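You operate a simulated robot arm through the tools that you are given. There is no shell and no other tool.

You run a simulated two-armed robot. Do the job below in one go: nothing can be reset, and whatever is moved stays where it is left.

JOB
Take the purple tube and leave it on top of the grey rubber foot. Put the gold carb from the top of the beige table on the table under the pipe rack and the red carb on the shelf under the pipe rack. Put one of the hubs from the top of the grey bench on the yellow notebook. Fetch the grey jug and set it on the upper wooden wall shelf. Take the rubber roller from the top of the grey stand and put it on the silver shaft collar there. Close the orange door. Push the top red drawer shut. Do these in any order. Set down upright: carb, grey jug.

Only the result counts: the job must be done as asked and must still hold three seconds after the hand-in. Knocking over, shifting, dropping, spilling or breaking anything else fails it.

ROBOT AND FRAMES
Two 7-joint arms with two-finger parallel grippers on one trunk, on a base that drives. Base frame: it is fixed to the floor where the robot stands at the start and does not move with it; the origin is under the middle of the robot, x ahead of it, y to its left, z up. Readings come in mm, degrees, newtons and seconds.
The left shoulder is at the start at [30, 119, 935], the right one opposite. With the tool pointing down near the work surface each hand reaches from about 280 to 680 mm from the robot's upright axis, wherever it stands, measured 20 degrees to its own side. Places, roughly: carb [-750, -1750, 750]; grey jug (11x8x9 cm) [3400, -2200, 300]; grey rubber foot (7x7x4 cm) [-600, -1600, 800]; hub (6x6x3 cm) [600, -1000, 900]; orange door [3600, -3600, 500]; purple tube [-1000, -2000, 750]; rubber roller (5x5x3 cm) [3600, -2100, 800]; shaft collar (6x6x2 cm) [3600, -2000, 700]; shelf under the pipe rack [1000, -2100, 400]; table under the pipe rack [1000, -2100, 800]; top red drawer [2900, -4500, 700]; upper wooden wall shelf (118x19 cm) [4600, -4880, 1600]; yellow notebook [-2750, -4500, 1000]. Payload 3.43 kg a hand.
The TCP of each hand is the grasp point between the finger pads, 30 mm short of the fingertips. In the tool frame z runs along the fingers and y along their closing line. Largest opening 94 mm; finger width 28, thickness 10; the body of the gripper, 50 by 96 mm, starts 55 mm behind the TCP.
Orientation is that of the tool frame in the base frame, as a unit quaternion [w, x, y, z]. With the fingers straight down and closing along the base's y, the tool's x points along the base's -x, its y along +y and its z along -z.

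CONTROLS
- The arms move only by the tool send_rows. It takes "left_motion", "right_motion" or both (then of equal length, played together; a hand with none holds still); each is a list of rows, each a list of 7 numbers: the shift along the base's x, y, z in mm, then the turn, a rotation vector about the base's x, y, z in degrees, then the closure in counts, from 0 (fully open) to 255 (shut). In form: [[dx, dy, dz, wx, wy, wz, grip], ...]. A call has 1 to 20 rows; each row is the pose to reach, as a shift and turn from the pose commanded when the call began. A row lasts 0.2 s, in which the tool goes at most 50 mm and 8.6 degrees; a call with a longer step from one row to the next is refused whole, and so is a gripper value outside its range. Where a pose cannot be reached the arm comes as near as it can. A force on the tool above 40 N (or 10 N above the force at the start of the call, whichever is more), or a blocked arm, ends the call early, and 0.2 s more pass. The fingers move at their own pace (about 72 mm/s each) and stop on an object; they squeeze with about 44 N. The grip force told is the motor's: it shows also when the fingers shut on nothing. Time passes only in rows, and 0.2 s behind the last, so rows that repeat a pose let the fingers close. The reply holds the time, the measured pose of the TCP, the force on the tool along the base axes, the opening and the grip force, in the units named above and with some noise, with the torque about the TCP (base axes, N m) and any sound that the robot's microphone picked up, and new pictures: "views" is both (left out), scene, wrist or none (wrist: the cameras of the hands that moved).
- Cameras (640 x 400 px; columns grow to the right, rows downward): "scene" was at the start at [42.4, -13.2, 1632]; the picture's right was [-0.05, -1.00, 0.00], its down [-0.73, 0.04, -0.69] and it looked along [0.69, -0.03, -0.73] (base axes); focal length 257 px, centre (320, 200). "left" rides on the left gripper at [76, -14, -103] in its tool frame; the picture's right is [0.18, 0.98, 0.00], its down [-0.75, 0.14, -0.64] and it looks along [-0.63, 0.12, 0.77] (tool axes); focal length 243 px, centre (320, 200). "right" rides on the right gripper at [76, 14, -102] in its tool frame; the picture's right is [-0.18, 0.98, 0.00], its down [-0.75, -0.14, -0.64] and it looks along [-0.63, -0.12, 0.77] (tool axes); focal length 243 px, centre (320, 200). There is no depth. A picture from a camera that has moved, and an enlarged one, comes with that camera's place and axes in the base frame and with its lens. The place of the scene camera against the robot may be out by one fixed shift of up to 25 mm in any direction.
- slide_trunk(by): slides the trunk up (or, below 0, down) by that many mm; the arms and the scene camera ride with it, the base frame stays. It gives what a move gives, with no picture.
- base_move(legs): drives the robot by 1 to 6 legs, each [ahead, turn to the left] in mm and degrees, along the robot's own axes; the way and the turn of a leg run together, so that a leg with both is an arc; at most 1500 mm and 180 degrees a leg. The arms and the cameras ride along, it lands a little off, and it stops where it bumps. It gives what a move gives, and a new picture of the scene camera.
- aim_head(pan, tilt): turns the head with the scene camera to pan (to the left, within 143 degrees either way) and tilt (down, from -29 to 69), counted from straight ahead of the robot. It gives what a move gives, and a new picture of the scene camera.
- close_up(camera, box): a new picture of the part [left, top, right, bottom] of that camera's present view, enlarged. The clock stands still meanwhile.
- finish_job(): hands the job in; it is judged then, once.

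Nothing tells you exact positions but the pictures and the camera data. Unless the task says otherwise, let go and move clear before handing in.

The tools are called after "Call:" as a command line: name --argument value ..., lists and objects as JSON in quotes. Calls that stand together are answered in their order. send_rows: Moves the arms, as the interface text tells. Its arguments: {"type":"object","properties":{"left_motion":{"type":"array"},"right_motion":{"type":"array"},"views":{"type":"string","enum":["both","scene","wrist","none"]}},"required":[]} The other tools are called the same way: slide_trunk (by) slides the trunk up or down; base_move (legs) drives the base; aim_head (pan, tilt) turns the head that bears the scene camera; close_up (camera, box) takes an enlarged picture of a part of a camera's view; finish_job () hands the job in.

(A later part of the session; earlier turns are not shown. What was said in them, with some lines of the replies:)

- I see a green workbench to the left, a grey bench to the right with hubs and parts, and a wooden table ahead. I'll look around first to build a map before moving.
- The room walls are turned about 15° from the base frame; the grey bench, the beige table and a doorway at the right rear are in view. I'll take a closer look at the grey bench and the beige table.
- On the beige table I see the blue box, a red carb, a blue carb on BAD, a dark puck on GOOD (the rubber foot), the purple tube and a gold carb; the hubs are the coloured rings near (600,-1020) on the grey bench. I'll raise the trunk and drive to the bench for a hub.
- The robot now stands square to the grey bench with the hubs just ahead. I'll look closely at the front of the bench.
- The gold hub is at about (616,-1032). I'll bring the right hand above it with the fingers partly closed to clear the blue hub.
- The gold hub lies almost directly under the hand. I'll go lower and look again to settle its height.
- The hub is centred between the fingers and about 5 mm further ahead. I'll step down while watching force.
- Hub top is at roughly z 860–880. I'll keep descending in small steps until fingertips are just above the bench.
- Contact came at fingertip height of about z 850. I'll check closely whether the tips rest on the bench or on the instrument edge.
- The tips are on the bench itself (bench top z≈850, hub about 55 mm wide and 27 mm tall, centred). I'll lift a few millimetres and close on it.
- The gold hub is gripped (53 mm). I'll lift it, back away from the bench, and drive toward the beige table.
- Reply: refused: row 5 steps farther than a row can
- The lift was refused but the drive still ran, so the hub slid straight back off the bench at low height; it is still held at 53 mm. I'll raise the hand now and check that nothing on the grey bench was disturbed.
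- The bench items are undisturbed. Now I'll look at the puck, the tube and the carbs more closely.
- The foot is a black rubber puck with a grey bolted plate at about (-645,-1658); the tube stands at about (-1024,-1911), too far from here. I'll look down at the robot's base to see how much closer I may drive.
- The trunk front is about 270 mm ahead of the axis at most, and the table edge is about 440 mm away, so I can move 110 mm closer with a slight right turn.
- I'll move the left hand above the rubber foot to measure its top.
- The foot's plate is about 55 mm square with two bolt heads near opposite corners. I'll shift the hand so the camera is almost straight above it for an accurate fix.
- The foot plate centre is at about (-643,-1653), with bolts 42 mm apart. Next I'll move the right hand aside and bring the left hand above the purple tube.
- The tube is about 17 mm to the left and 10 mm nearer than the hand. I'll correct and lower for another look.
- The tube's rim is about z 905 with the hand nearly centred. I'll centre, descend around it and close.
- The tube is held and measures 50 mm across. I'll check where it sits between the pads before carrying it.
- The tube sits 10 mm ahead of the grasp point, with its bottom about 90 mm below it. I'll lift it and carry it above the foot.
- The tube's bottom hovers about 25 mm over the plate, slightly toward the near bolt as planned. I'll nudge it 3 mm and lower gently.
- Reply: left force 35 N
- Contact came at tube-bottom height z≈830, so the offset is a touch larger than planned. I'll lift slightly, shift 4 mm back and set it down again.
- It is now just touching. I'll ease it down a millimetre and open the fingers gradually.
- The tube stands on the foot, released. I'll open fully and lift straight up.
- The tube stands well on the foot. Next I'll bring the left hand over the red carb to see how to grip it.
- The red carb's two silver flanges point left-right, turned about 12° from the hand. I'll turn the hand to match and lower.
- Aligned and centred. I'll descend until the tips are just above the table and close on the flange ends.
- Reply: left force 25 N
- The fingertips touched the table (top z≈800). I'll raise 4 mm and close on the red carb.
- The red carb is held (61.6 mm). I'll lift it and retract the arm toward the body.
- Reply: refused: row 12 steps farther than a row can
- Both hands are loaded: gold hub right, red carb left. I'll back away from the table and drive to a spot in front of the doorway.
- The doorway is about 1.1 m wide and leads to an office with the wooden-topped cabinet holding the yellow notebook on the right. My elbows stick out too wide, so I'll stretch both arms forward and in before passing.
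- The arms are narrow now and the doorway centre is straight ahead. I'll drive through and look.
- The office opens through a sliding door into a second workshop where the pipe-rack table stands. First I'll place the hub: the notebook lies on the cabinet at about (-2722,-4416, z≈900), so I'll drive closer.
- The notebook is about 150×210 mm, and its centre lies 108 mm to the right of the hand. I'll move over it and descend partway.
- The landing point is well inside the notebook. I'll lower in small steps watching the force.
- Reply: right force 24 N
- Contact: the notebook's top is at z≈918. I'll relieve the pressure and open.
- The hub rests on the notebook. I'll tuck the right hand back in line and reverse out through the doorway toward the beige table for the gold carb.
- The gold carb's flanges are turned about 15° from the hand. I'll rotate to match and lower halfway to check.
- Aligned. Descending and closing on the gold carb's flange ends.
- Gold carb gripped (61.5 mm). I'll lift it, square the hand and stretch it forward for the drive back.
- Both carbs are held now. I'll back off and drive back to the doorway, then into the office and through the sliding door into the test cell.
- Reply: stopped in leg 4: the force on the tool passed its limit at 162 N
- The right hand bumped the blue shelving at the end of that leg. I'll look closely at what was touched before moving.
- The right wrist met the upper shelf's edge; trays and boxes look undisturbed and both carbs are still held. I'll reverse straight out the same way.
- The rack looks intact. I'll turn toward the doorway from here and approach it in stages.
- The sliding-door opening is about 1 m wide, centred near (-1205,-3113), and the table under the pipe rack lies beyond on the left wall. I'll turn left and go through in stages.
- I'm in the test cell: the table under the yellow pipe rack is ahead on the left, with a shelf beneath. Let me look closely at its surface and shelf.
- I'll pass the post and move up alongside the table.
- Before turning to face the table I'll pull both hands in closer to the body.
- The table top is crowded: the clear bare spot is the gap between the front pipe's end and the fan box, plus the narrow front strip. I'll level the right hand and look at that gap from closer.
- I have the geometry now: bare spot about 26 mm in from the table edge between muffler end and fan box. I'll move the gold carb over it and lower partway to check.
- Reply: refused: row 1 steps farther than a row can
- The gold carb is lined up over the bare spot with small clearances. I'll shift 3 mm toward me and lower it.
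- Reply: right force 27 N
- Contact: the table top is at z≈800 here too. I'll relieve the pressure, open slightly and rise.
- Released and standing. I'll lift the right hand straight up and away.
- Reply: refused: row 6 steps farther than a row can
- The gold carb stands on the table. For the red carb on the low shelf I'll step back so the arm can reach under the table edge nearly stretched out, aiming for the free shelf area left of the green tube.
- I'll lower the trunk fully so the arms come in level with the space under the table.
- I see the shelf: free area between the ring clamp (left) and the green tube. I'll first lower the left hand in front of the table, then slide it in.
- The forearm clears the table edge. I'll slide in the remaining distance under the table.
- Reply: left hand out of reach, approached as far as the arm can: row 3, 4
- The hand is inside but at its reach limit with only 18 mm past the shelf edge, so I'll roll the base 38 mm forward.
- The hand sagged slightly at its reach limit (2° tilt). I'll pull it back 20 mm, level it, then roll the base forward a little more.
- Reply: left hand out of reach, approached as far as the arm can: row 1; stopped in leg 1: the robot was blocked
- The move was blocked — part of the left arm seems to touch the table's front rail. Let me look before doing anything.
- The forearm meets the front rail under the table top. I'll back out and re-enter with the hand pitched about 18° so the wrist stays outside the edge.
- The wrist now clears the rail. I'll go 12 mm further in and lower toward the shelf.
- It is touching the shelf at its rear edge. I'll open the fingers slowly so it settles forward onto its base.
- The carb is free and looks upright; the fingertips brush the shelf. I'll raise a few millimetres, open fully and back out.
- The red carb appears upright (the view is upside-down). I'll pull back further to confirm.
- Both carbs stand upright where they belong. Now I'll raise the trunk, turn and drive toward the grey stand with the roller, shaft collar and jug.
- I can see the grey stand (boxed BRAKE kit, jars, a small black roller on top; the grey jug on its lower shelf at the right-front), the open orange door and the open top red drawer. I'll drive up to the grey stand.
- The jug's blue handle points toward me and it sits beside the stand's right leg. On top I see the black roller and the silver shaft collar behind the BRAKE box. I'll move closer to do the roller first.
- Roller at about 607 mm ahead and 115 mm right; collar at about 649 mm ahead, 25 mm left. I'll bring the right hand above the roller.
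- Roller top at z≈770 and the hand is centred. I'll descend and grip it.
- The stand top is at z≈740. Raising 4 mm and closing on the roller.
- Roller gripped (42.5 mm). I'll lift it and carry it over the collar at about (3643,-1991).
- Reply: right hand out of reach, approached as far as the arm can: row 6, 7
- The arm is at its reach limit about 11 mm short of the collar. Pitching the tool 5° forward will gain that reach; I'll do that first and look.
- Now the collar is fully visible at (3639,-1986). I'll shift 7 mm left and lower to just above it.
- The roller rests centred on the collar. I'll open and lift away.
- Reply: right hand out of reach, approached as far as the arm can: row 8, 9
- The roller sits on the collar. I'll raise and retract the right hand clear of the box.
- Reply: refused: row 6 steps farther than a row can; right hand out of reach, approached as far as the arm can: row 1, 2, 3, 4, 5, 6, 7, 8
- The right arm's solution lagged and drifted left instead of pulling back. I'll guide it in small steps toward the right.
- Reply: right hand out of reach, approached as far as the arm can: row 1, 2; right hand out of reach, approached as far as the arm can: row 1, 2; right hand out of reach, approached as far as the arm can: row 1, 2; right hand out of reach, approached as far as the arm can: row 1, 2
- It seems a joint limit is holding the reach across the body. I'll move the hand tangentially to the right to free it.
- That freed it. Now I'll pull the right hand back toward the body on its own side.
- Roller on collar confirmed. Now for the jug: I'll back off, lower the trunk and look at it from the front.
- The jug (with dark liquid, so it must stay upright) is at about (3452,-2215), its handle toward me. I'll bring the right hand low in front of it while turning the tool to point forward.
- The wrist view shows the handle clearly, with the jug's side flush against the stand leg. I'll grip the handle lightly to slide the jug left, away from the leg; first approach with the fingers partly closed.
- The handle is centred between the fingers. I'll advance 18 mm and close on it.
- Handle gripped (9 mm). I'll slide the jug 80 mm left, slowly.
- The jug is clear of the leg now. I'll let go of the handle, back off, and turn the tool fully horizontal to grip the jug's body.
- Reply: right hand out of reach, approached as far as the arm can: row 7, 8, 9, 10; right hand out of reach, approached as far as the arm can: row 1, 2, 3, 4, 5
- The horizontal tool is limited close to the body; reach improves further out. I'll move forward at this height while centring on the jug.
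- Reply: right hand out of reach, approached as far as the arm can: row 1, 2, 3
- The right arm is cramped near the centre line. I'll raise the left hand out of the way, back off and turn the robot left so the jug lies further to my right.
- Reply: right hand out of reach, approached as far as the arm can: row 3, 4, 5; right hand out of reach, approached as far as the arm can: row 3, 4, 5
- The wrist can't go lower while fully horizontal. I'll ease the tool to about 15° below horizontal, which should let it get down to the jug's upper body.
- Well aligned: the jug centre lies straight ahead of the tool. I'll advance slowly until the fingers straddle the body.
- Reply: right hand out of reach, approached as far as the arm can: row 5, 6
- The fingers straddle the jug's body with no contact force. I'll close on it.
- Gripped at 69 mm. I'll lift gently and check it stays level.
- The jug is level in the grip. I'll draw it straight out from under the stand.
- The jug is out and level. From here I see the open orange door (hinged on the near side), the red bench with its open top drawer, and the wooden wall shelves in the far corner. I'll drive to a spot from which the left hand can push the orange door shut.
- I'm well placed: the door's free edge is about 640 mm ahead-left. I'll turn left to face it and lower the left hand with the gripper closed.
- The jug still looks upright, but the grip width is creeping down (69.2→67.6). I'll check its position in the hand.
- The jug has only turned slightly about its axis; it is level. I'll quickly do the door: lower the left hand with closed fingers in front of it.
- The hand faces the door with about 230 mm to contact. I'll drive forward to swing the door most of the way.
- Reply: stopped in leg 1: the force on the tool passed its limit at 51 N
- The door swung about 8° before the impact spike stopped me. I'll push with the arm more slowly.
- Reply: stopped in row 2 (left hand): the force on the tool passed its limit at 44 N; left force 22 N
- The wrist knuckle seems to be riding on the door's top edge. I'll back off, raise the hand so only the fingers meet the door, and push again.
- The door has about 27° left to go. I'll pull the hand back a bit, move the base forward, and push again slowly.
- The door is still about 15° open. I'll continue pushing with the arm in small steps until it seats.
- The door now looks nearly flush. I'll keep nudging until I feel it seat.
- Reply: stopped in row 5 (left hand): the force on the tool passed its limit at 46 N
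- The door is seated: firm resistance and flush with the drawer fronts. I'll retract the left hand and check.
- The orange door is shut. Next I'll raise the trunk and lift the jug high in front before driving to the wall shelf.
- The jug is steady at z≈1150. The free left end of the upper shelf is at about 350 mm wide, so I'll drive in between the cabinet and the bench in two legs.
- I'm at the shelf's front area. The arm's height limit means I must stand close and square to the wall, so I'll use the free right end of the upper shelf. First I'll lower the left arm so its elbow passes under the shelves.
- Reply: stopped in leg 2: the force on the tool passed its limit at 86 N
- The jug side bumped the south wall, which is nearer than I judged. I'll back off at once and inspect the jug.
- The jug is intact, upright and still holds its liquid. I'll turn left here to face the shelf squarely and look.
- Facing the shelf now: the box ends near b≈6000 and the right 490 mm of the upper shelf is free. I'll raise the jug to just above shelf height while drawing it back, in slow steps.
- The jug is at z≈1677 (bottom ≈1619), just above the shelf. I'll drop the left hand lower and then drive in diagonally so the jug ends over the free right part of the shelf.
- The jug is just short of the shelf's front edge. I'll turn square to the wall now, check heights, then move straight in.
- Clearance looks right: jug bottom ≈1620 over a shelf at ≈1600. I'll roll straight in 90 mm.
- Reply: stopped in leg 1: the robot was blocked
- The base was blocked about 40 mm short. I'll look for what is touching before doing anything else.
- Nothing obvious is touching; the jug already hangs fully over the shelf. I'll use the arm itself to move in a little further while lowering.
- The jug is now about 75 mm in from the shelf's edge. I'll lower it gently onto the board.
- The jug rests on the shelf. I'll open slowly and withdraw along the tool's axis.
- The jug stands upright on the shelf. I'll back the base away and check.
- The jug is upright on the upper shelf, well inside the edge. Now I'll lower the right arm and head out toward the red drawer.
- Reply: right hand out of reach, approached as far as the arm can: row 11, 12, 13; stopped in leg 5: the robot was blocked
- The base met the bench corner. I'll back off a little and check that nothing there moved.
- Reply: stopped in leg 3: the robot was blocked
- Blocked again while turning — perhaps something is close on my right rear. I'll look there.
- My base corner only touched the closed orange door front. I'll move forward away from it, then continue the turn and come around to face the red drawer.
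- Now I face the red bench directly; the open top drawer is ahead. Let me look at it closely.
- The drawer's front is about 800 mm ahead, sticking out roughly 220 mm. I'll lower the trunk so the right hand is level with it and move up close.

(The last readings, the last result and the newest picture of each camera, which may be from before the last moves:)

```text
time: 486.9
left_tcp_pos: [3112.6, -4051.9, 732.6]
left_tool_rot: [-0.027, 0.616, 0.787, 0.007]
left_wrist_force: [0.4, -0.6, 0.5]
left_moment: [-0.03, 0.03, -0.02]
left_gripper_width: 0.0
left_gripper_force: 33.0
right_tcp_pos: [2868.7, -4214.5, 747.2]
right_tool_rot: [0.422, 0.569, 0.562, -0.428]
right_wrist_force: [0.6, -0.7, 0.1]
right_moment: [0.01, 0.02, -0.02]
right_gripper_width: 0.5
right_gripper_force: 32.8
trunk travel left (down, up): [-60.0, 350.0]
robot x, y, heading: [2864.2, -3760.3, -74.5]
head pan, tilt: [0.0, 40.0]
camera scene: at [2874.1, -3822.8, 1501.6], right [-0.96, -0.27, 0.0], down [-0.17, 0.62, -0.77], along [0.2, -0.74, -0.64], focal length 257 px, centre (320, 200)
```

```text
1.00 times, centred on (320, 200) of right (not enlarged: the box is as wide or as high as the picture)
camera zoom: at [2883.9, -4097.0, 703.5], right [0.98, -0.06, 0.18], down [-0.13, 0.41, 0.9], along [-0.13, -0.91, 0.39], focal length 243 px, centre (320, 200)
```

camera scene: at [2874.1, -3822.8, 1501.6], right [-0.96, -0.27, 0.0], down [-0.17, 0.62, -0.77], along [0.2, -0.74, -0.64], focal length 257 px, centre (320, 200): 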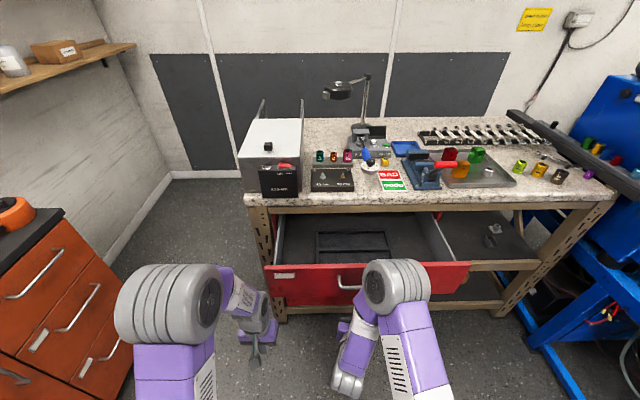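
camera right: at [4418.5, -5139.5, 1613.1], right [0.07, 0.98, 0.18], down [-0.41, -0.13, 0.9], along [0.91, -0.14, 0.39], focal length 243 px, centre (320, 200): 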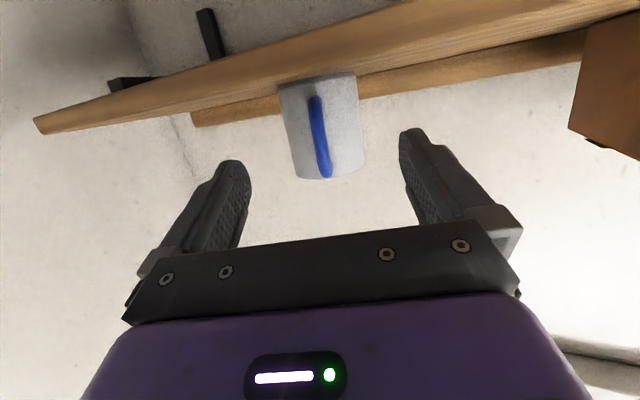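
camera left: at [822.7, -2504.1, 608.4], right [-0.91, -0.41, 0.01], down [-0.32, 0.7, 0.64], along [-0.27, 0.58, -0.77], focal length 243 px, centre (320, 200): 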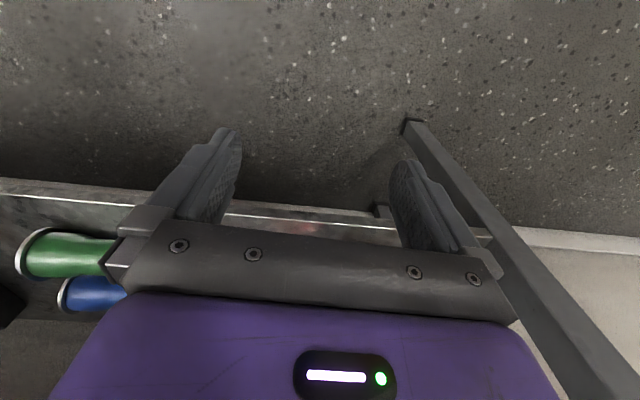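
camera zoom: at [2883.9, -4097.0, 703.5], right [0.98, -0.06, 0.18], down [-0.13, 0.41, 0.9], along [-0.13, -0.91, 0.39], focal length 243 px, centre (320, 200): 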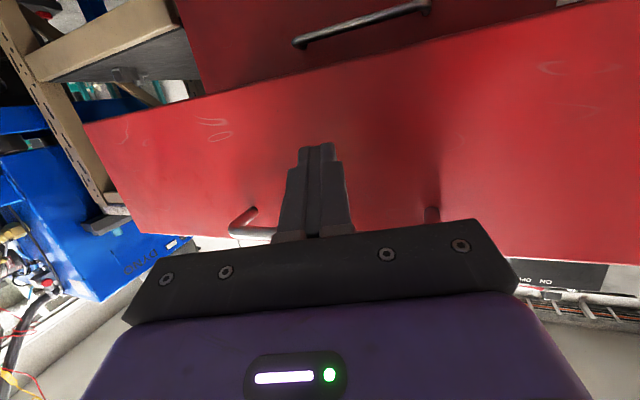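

The closed fingers point at the drawer panel just below its handle. I'll push straight in with small steps.

Call:
send_rows --right_motion '[[3, -10, 0, 0, 0, 0, 255], [5, -20, 0, 0, 0, 0, 255], [8, -30, 0, 0, 0, 0, 255], [10, -40, 0, 0, 0, 0, 255], [13, -50, 0, 0, 0, 0, 255], [16, -60, 0, 0, 0, 0, 255], [18, -70, 0, 0, 0, 0, 255], [21, -80, 0, 0, 0, 0, 255], [23, -90, 0, 0, 0, 0, 255], [26, -100, 0, 0, 0, 0, 255], [28, -110, 0, 0, 0, 0, 255], [31, -120, 0, 0, 0, 0, 255], [34, -130, 0, 0, 0, 0, 255], [36, -140, 0, 0, 0, 0, 255], [39, -150, 0, 0, 0, 0, 255]]' --views "scene"

Call:
close_up --camera "scene" --box '[230, 190, 500, 340]'

```text
time: 490.1
left_tcp_pos: [3112.9, -4051.6, 734.0]
left_tool_rot: [-0.028, 0.617, 0.787, 0.007]
left_wrist_force: [0.2, 0.0, 0.1]
left_moment: [0.0, 0.02, 0.02]
left_gripper_width: 0.0
left_gripper_force: 33.3
right_tcp_pos: [2907.8, -4366.0, 748.9]
right_tool_rot: [0.422, 0.569, 0.561, -0.428]
right_wrist_force: [-0.6, -0.6, -0.5]
right_moment: [-0.06, -0.02, -0.02]
right_gripper_width: 0.0
right_gripper_force: 33.2
trunk travel left (down, up): [-60.0, 350.0]
robot x, y, heading: [2864.9, -3762.2, -74.5]
head pan, tilt: [0.0, 40.0]
camera scene: at [2873.9, -3822.3, 1501.6], right [-0.96, -0.27, 0.0], down [-0.17, 0.62, -0.77], along [0.2, -0.74, -0.64], focal length 257 px, centre (320, 200)
```

scene: 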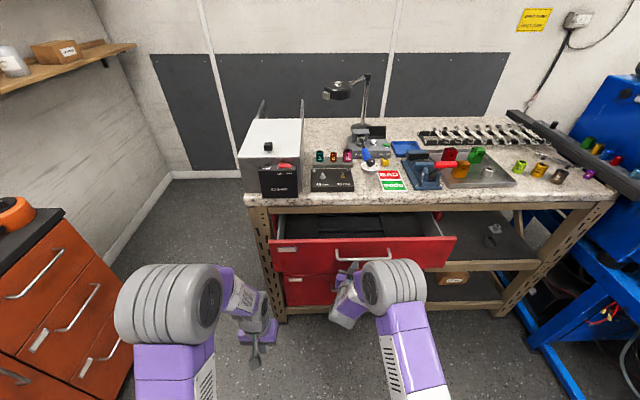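

```text
2.37 times, centred on (365, 265) of scene
camera zoom: at [2873.9, -3822.3, 1501.6], right [-0.96, -0.27, 0.0], down [-0.17, 0.62, -0.77], along [0.2, -0.74, -0.64], focal length 609 px, centre (213, 46)
```

zoom: 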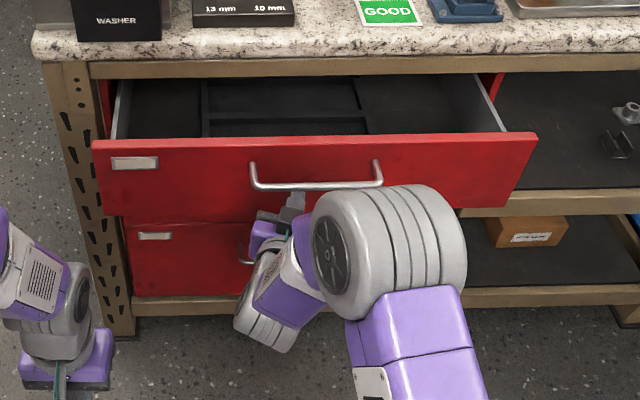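

The drawer slides freely. Continuing until it bottoms out.

Call:
send_rows --right_motion '[[3, -10, 0, 0, 0, 0, 255], [5, -20, 0, 0, 0, 0, 255], [8, -30, 0, 0, 0, 0, 255], [10, -40, 0, 0, 0, 0, 255], [13, -50, 0, 0, 0, 0, 255], [16, -60, 0, 0, 0, 0, 255], [18, -70, 0, 0, 0, 0, 255], [21, -80, 0, 0, 0, 0, 255], [23, -90, 0, 0, 0, 0, 255], [26, -100, 0, 0, 0, 0, 255], [28, -110, 0, 0, 0, 0, 255], [31, -120, 0, 0, 0, 0, 255]]' --views "scene"

Call:
close_up --camera "scene" --box '[230, 190, 500, 340]'

```text
time: 492.8
left_tcp_pos: [3113.1, -4051.6, 733.5]
left_tool_rot: [-0.027, 0.617, 0.787, 0.007]
left_wrist_force: [0.5, -0.3, 0.1]
left_moment: [-0.02, 0.01, 0.03]
left_gripper_width: 0.2
left_gripper_force: 33.1
right_tcp_pos: [2939.4, -4486.0, 749.2]
right_tool_rot: [0.421, 0.569, 0.562, -0.428]
right_wrist_force: [-0.2, 0.2, 0.4]
right_moment: [-0.01, 0.01, 0.03]
right_gripper_width: 0.1
right_gripper_force: 33.0
trunk travel left (down, up): [-60.0, 350.0]
robot x, y, heading: [2868.6, -3760.5, -74.6]
head pan, tilt: [0.0, 40.0]
camera scene: at [2873.9, -3822.1, 1501.6], right [-0.96, -0.27, 0.0], down [-0.17, 0.62, -0.77], along [0.2, -0.74, -0.64], focal length 257 px, centre (320, 200)
```

scene: 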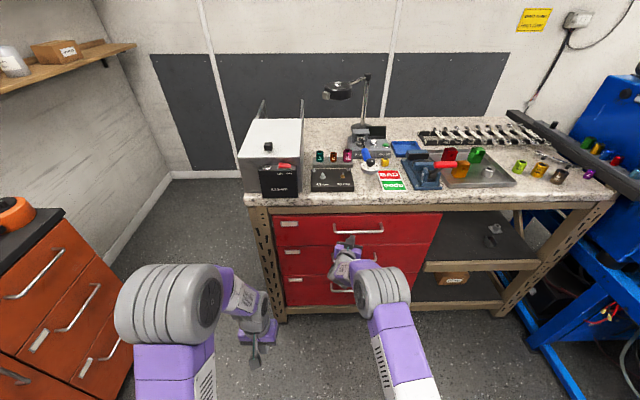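

```text
2.37 times, centred on (365, 265) of scene
camera zoom: at [2873.9, -3822.1, 1501.6], right [-0.96, -0.27, 0.0], down [-0.17, 0.62, -0.77], along [0.2, -0.74, -0.64], focal length 609 px, centre (213, 46)
```

zoom: 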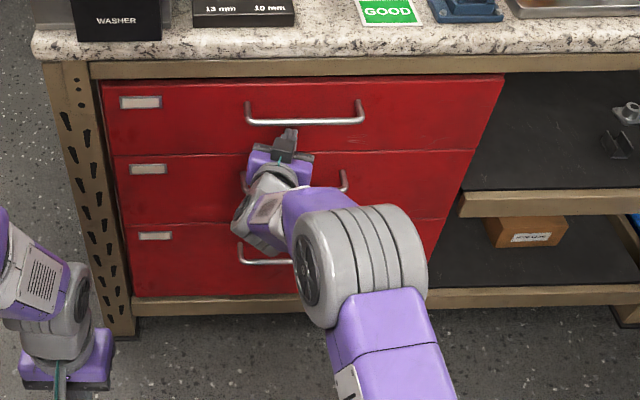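

Nearly flush. A few more small pushes until it stops.

Call:
send_rows --right_motion '[[1, -5, 0, 0, 0, 0, 255], [3, -10, 0, 0, 0, 0, 255], [4, -15, 0, 0, 0, 0, 255], [5, -20, 0, 0, 0, 0, 255], [6, -25, 0, 0, 0, 0, 255], [8, -30, 0, 0, 0, 0, 255], [9, -35, 0, 0, 0, 0, 255], [10, -40, 0, 0, 0, 0, 255]]' --views "scene"

Call:
close_up --camera "scene" --box '[230, 190, 500, 340]'

```text
time: 493.3
left_tcp_pos: [3111.6, -4048.6, 733.2]
left_tool_rot: [-0.026, 0.617, 0.786, 0.006]
left_wrist_force: [-0.2, -0.2, 0.6]
left_moment: [-0.02, 0.03, 0.01]
left_gripper_width: 0.0
left_gripper_force: 32.6
right_tcp_pos: [2940.0, -4486.4, 747.8]
right_tool_rot: [0.42, 0.571, 0.561, -0.428]
right_wrist_force: [-6.7, 26.7, 11.2]
right_moment: [-0.45, -0.1, 0.02]
right_gripper_width: 0.0
right_gripper_force: 32.7
trunk travel left (down, up): [-60.0, 350.0]
robot x, y, heading: [2866.8, -3759.3, -74.5]
head pan, tilt: [0.0, 40.0]
stopped in row 2 (right hand): the force on the tool passed its limit at 46 N (the readings are from after the stop); the commanded pose is now the measured one
camera scene: at [2872.7, -3816.7, 1501.9], right [-0.96, -0.27, 0.0], down [-0.17, 0.62, -0.77], along [0.2, -0.74, -0.64], focal length 257 px, centre (320, 200)
```

scene: 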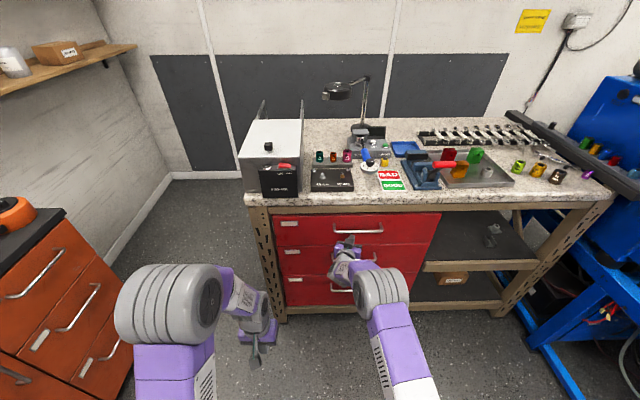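

```text
2.37 times, centred on (365, 265) of scene
camera zoom: at [2872.7, -3816.7, 1501.9], right [-0.96, -0.27, 0.0], down [-0.17, 0.62, -0.77], along [0.2, -0.74, -0.64], focal length 609 px, centre (213, 46)
```

zoom: 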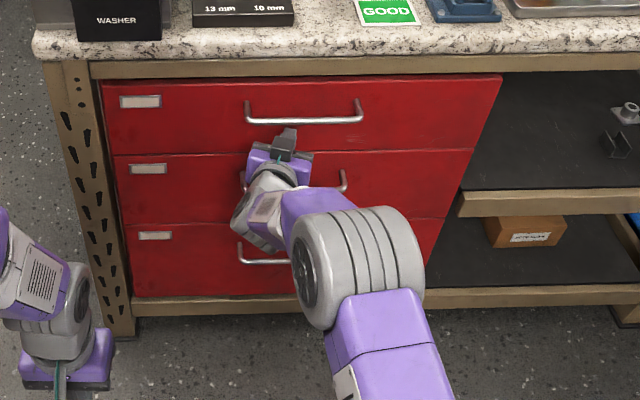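

The top drawer is firmly shut. I'll retract the hand and verify.

Call:
send_rows --right_motion '[[-8, 30, 0, 0, 0, 0, 255], [-18, 68, 0, 0, 0, 0, 255], [-29, 110, 0, 0, 0, 0, 255], [-40, 150, 0, 0, 0, 0, 255], [-51, 190, 0, 0, 0, 0, 255], [-60, 225, 0, 0, 0, 0, 255]]' --views "scene"

Call:
close_up --camera "scene" --box '[230, 190, 500, 340]'

Call:
aim_head --pan 45 --tilt 15

```text
time: 494.7
left_tcp_pos: [3111.4, -4051.7, 732.6]
left_tool_rot: [-0.028, 0.617, 0.787, 0.007]
left_wrist_force: [-0.4, 0.5, 1.1]
left_moment: [0.01, 0.0, -0.03]
left_gripper_width: 0.0
left_gripper_force: 33.2
right_tcp_pos: [2880.0, -4265.0, 748.3]
right_tool_rot: [0.42, 0.569, 0.563, -0.426]
right_wrist_force: [-0.3, 0.5, 0.6]
right_moment: [-0.03, 0.01, 0.01]
right_gripper_width: 0.0
right_gripper_force: 32.8
trunk travel left (down, up): [-60.0, 350.0]
robot x, y, heading: [2865.8, -3758.9, -74.7]
head pan, tilt: [0.0, 40.0]
camera scene: at [2873.7, -3821.3, 1501.6], right [-0.96, -0.27, 0.0], down [-0.17, 0.62, -0.77], along [0.2, -0.74, -0.64], focal length 257 px, centre (320, 200)
```

scene: 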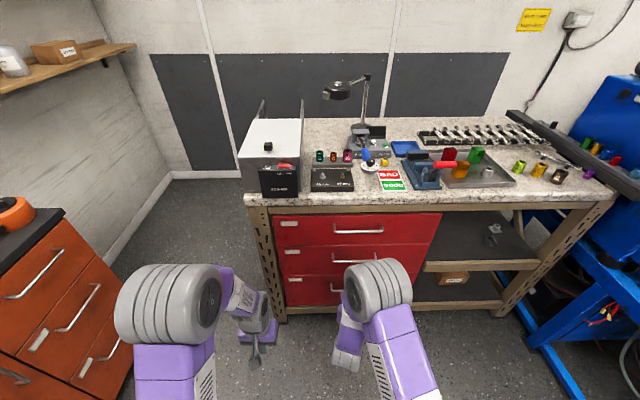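

```text
2.37 times, centred on (365, 265) of scene
camera zoom: at [2873.7, -3821.3, 1501.6], right [-0.96, -0.27, 0.0], down [-0.17, 0.62, -0.77], along [0.2, -0.74, -0.64], focal length 609 px, centre (213, 46)
```

zoom: 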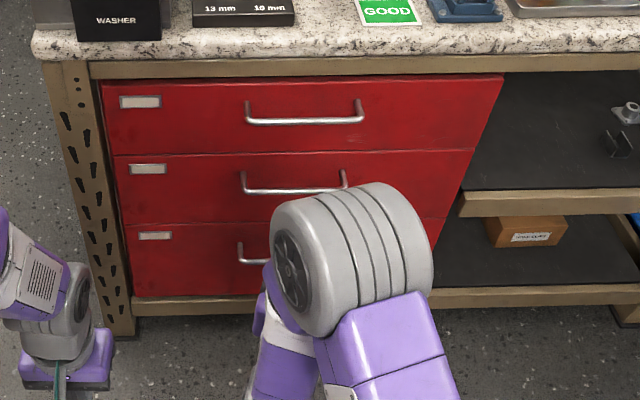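

```text
time: 495.8
left_tcp_pos: [3112.9, -4051.9, 733.8]
left_tool_rot: [-0.027, 0.617, 0.787, 0.007]
left_wrist_force: [0.3, -0.1, 0.4]
left_moment: [0.03, 0.0, 0.01]
left_gripper_width: 0.0
left_gripper_force: 33.6
right_tcp_pos: [2879.8, -4266.4, 746.5]
right_tool_rot: [0.419, 0.57, 0.563, -0.427]
right_wrist_force: [0.3, 1.2, -0.3]
right_moment: [0.01, -0.01, 0.01]
right_gripper_width: 0.0
right_gripper_force: 33.3
trunk travel left (down, up): [-60.0, 350.0]
robot x, y, heading: [2865.8, -3760.9, -74.6]
head pan, tilt: [45.0, 15.0]
camera scene: at [2932.3, -3785.8, 1541.1], right [-0.49, -0.87, 0.0], down [-0.23, 0.13, -0.97], along [0.84, -0.48, -0.26], focal length 257 px, centre (320, 200)
```

scene: 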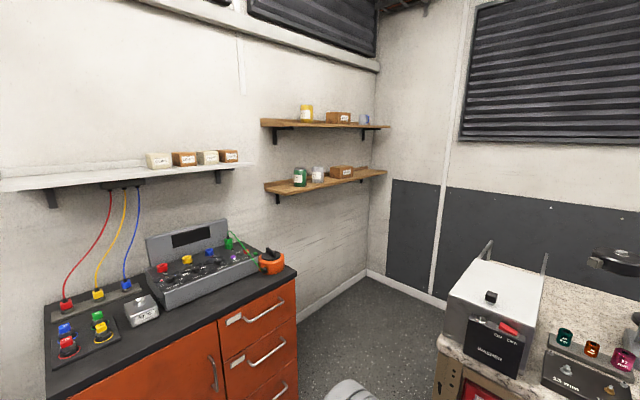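

The drawer is flush and the jug is visible on the upper shelf. Let me double-check the orange door, the bin and the stand items.

Call:
close_up --camera "scene" --box '[60, 260, 300, 400]'

Call:
close_up --camera "scene" --box '[250, 90, 400, 184]'

Call:
aim_head --pan 90 --tilt 30

Call:
aim_head --pan 125 --tilt 20

```text
2.67 times, centred on (180, 330) of scene
camera zoom: at [2932.3, -3785.8, 1541.1], right [-0.49, -0.87, 0.0], down [-0.23, 0.13, -0.97], along [0.84, -0.48, -0.26], focal length 685 px, centre (693, -147)
```

zoom: 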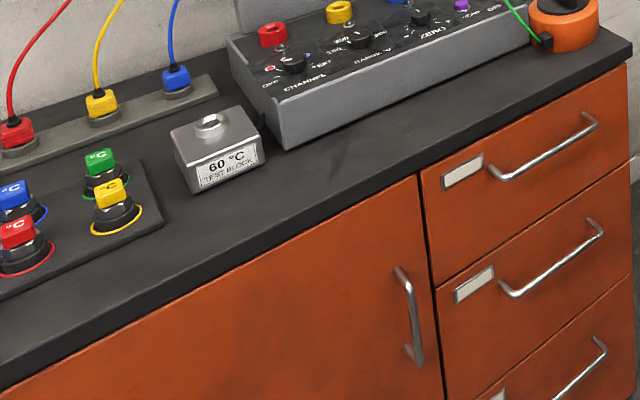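

```text
4.26 times, centred on (325, 137) of scene
camera zoom: at [2932.3, -3785.8, 1541.1], right [-0.49, -0.87, 0.0], down [-0.23, 0.13, -0.97], along [0.84, -0.48, -0.26], focal length 1093 px, centre (299, 468)
```

zoom: 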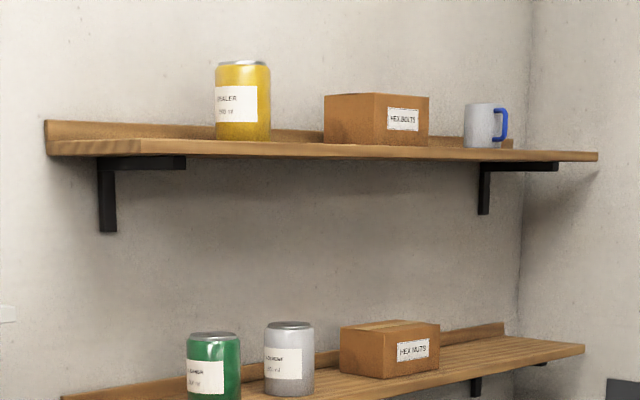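

```text
time: 496.9
left_tcp_pos: [3112.5, -4050.9, 732.3]
left_tool_rot: [-0.028, 0.617, 0.787, 0.007]
left_wrist_force: [0.0, -0.3, 0.0]
left_moment: [-0.01, 0.01, 0.02]
left_gripper_width: 0.2
left_gripper_force: 32.7
right_tcp_pos: [2880.4, -4266.2, 745.7]
right_tool_rot: [0.42, 0.57, 0.563, -0.426]
right_wrist_force: [-0.2, -0.7, 0.2]
right_moment: [-0.01, 0.03, -0.03]
right_gripper_width: 0.1
right_gripper_force: 32.7
trunk travel left (down, up): [-60.0, 350.0]
robot x, y, heading: [2865.9, -3759.6, -74.8]
head pan, tilt: [90.0, 30.0]
camera scene: at [2938.3, -3715.6, 1517.0], right [0.27, -0.96, 0.0], down [-0.48, -0.13, -0.87], along [0.84, 0.23, -0.5], focal length 257 px, centre (320, 200)
```

scene: 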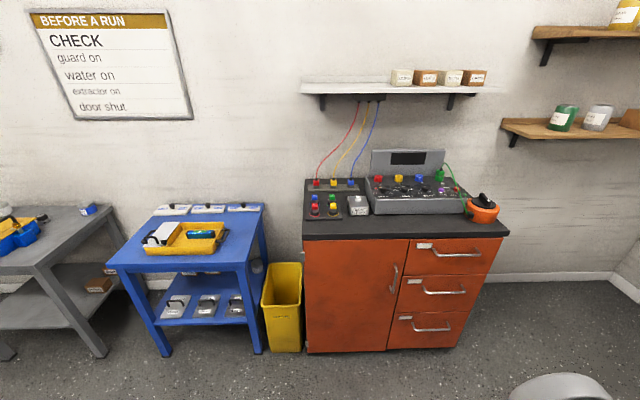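

```text
time: 497.9
left_tcp_pos: [3113.8, -4050.7, 732.4]
left_tool_rot: [-0.028, 0.616, 0.787, 0.007]
left_wrist_force: [0.1, 0.5, 0.0]
left_moment: [0.0, -0.03, -0.01]
left_gripper_width: 0.0
left_gripper_force: 33.6
right_tcp_pos: [2879.1, -4266.4, 747.2]
right_tool_rot: [0.421, 0.569, 0.563, -0.427]
right_wrist_force: [0.0, -0.1, 0.0]
right_moment: [0.0, 0.03, 0.03]
right_gripper_width: 0.1
right_gripper_force: 33.5
trunk travel left (down, up): [-60.0, 350.0]
robot x, y, heading: [2865.5, -3758.6, -74.7]
head pan, tilt: [125.0, 20.0]
camera scene: at [2910.5, -3667.9, 1533.0], right [0.77, -0.64, 0.0], down [-0.22, -0.26, -0.94], along [0.6, 0.72, -0.34], focal length 257 px, centre (320, 200)
```

scene: 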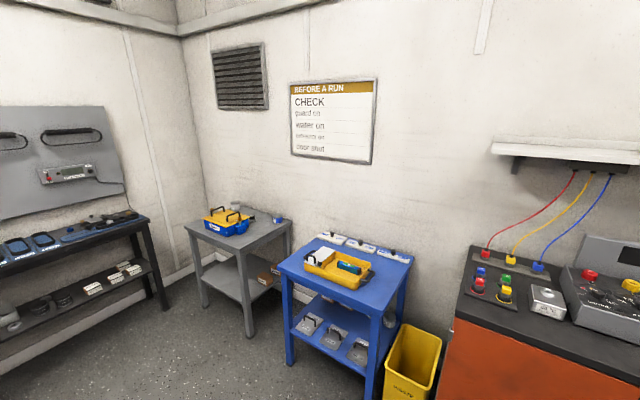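

Everything I can check from here is in place:
- **Door and drawer:** the orange door and the top red drawer are flush shut.
- **Jug:** upright on the upper wooden shelf.
- **Roller and carbs:** the roller is on the collar and both carbs stand upright; I checked these earlier.
- **Hub and tube:** the hub is on the notebook. The tube was standing on the foot when I last saw it; I haven't been back to look.

Both hands are empty and clear, so I'll hand in the job.

Call:
finish_job

```text
The job is handed in.
```

I did all the tasks and handed the job in; I haven't been told the result.

| Task | State when I last looked |
|---|---|
| Purple tube on the grey rubber foot | Standing on it, slightly off-centre because of the two bolt heads on the foot. Last seen clearly soon after I set it down, and I didn't go back to check. |
| Gold carb on the table under the pipe rack | Upright on bare table, near the front edge between the front muffler and the fan box. |
| Red carb on the shelf under the pipe rack | Upright, in the free space left of the green tube. |
| Hub on the yellow notebook | I used the gold hub; it was still there when I passed later. |
| Grey jug on the upper wooden wall shelf | Upright, still holding liquid after the bump below, to the right of the hex bolts box. |
| Rubber roller on the silver shaft collar | Centred on the collar. |
| Orange door | Shut, flush with the drawer fronts. |
| Top red drawer | Pushed in until it stopped, flush with the drawers below. |

A few contacts along the way could matter to the judging:
- **Storage rack:** the right hand hit the edge of the blue shelving with about 160 N. The trays and boxes looked undisturbed afterwards.
- **Grey bench:** one lift was refused but the robot still drove off, so the gold hub was dragged straight back off the bench. The other bench items looked undisturbed.
- **Jug:** it bumped the south wall on the way to the shelf.
- **Left arm under the pipe-rack table:** it pressed against the table's front rail while I was placing the red carb. Nothing on the table moved.
- **Robot base:** it probably touched the red bench's corner and then the closed orange door. Both still looked in place afterwards.
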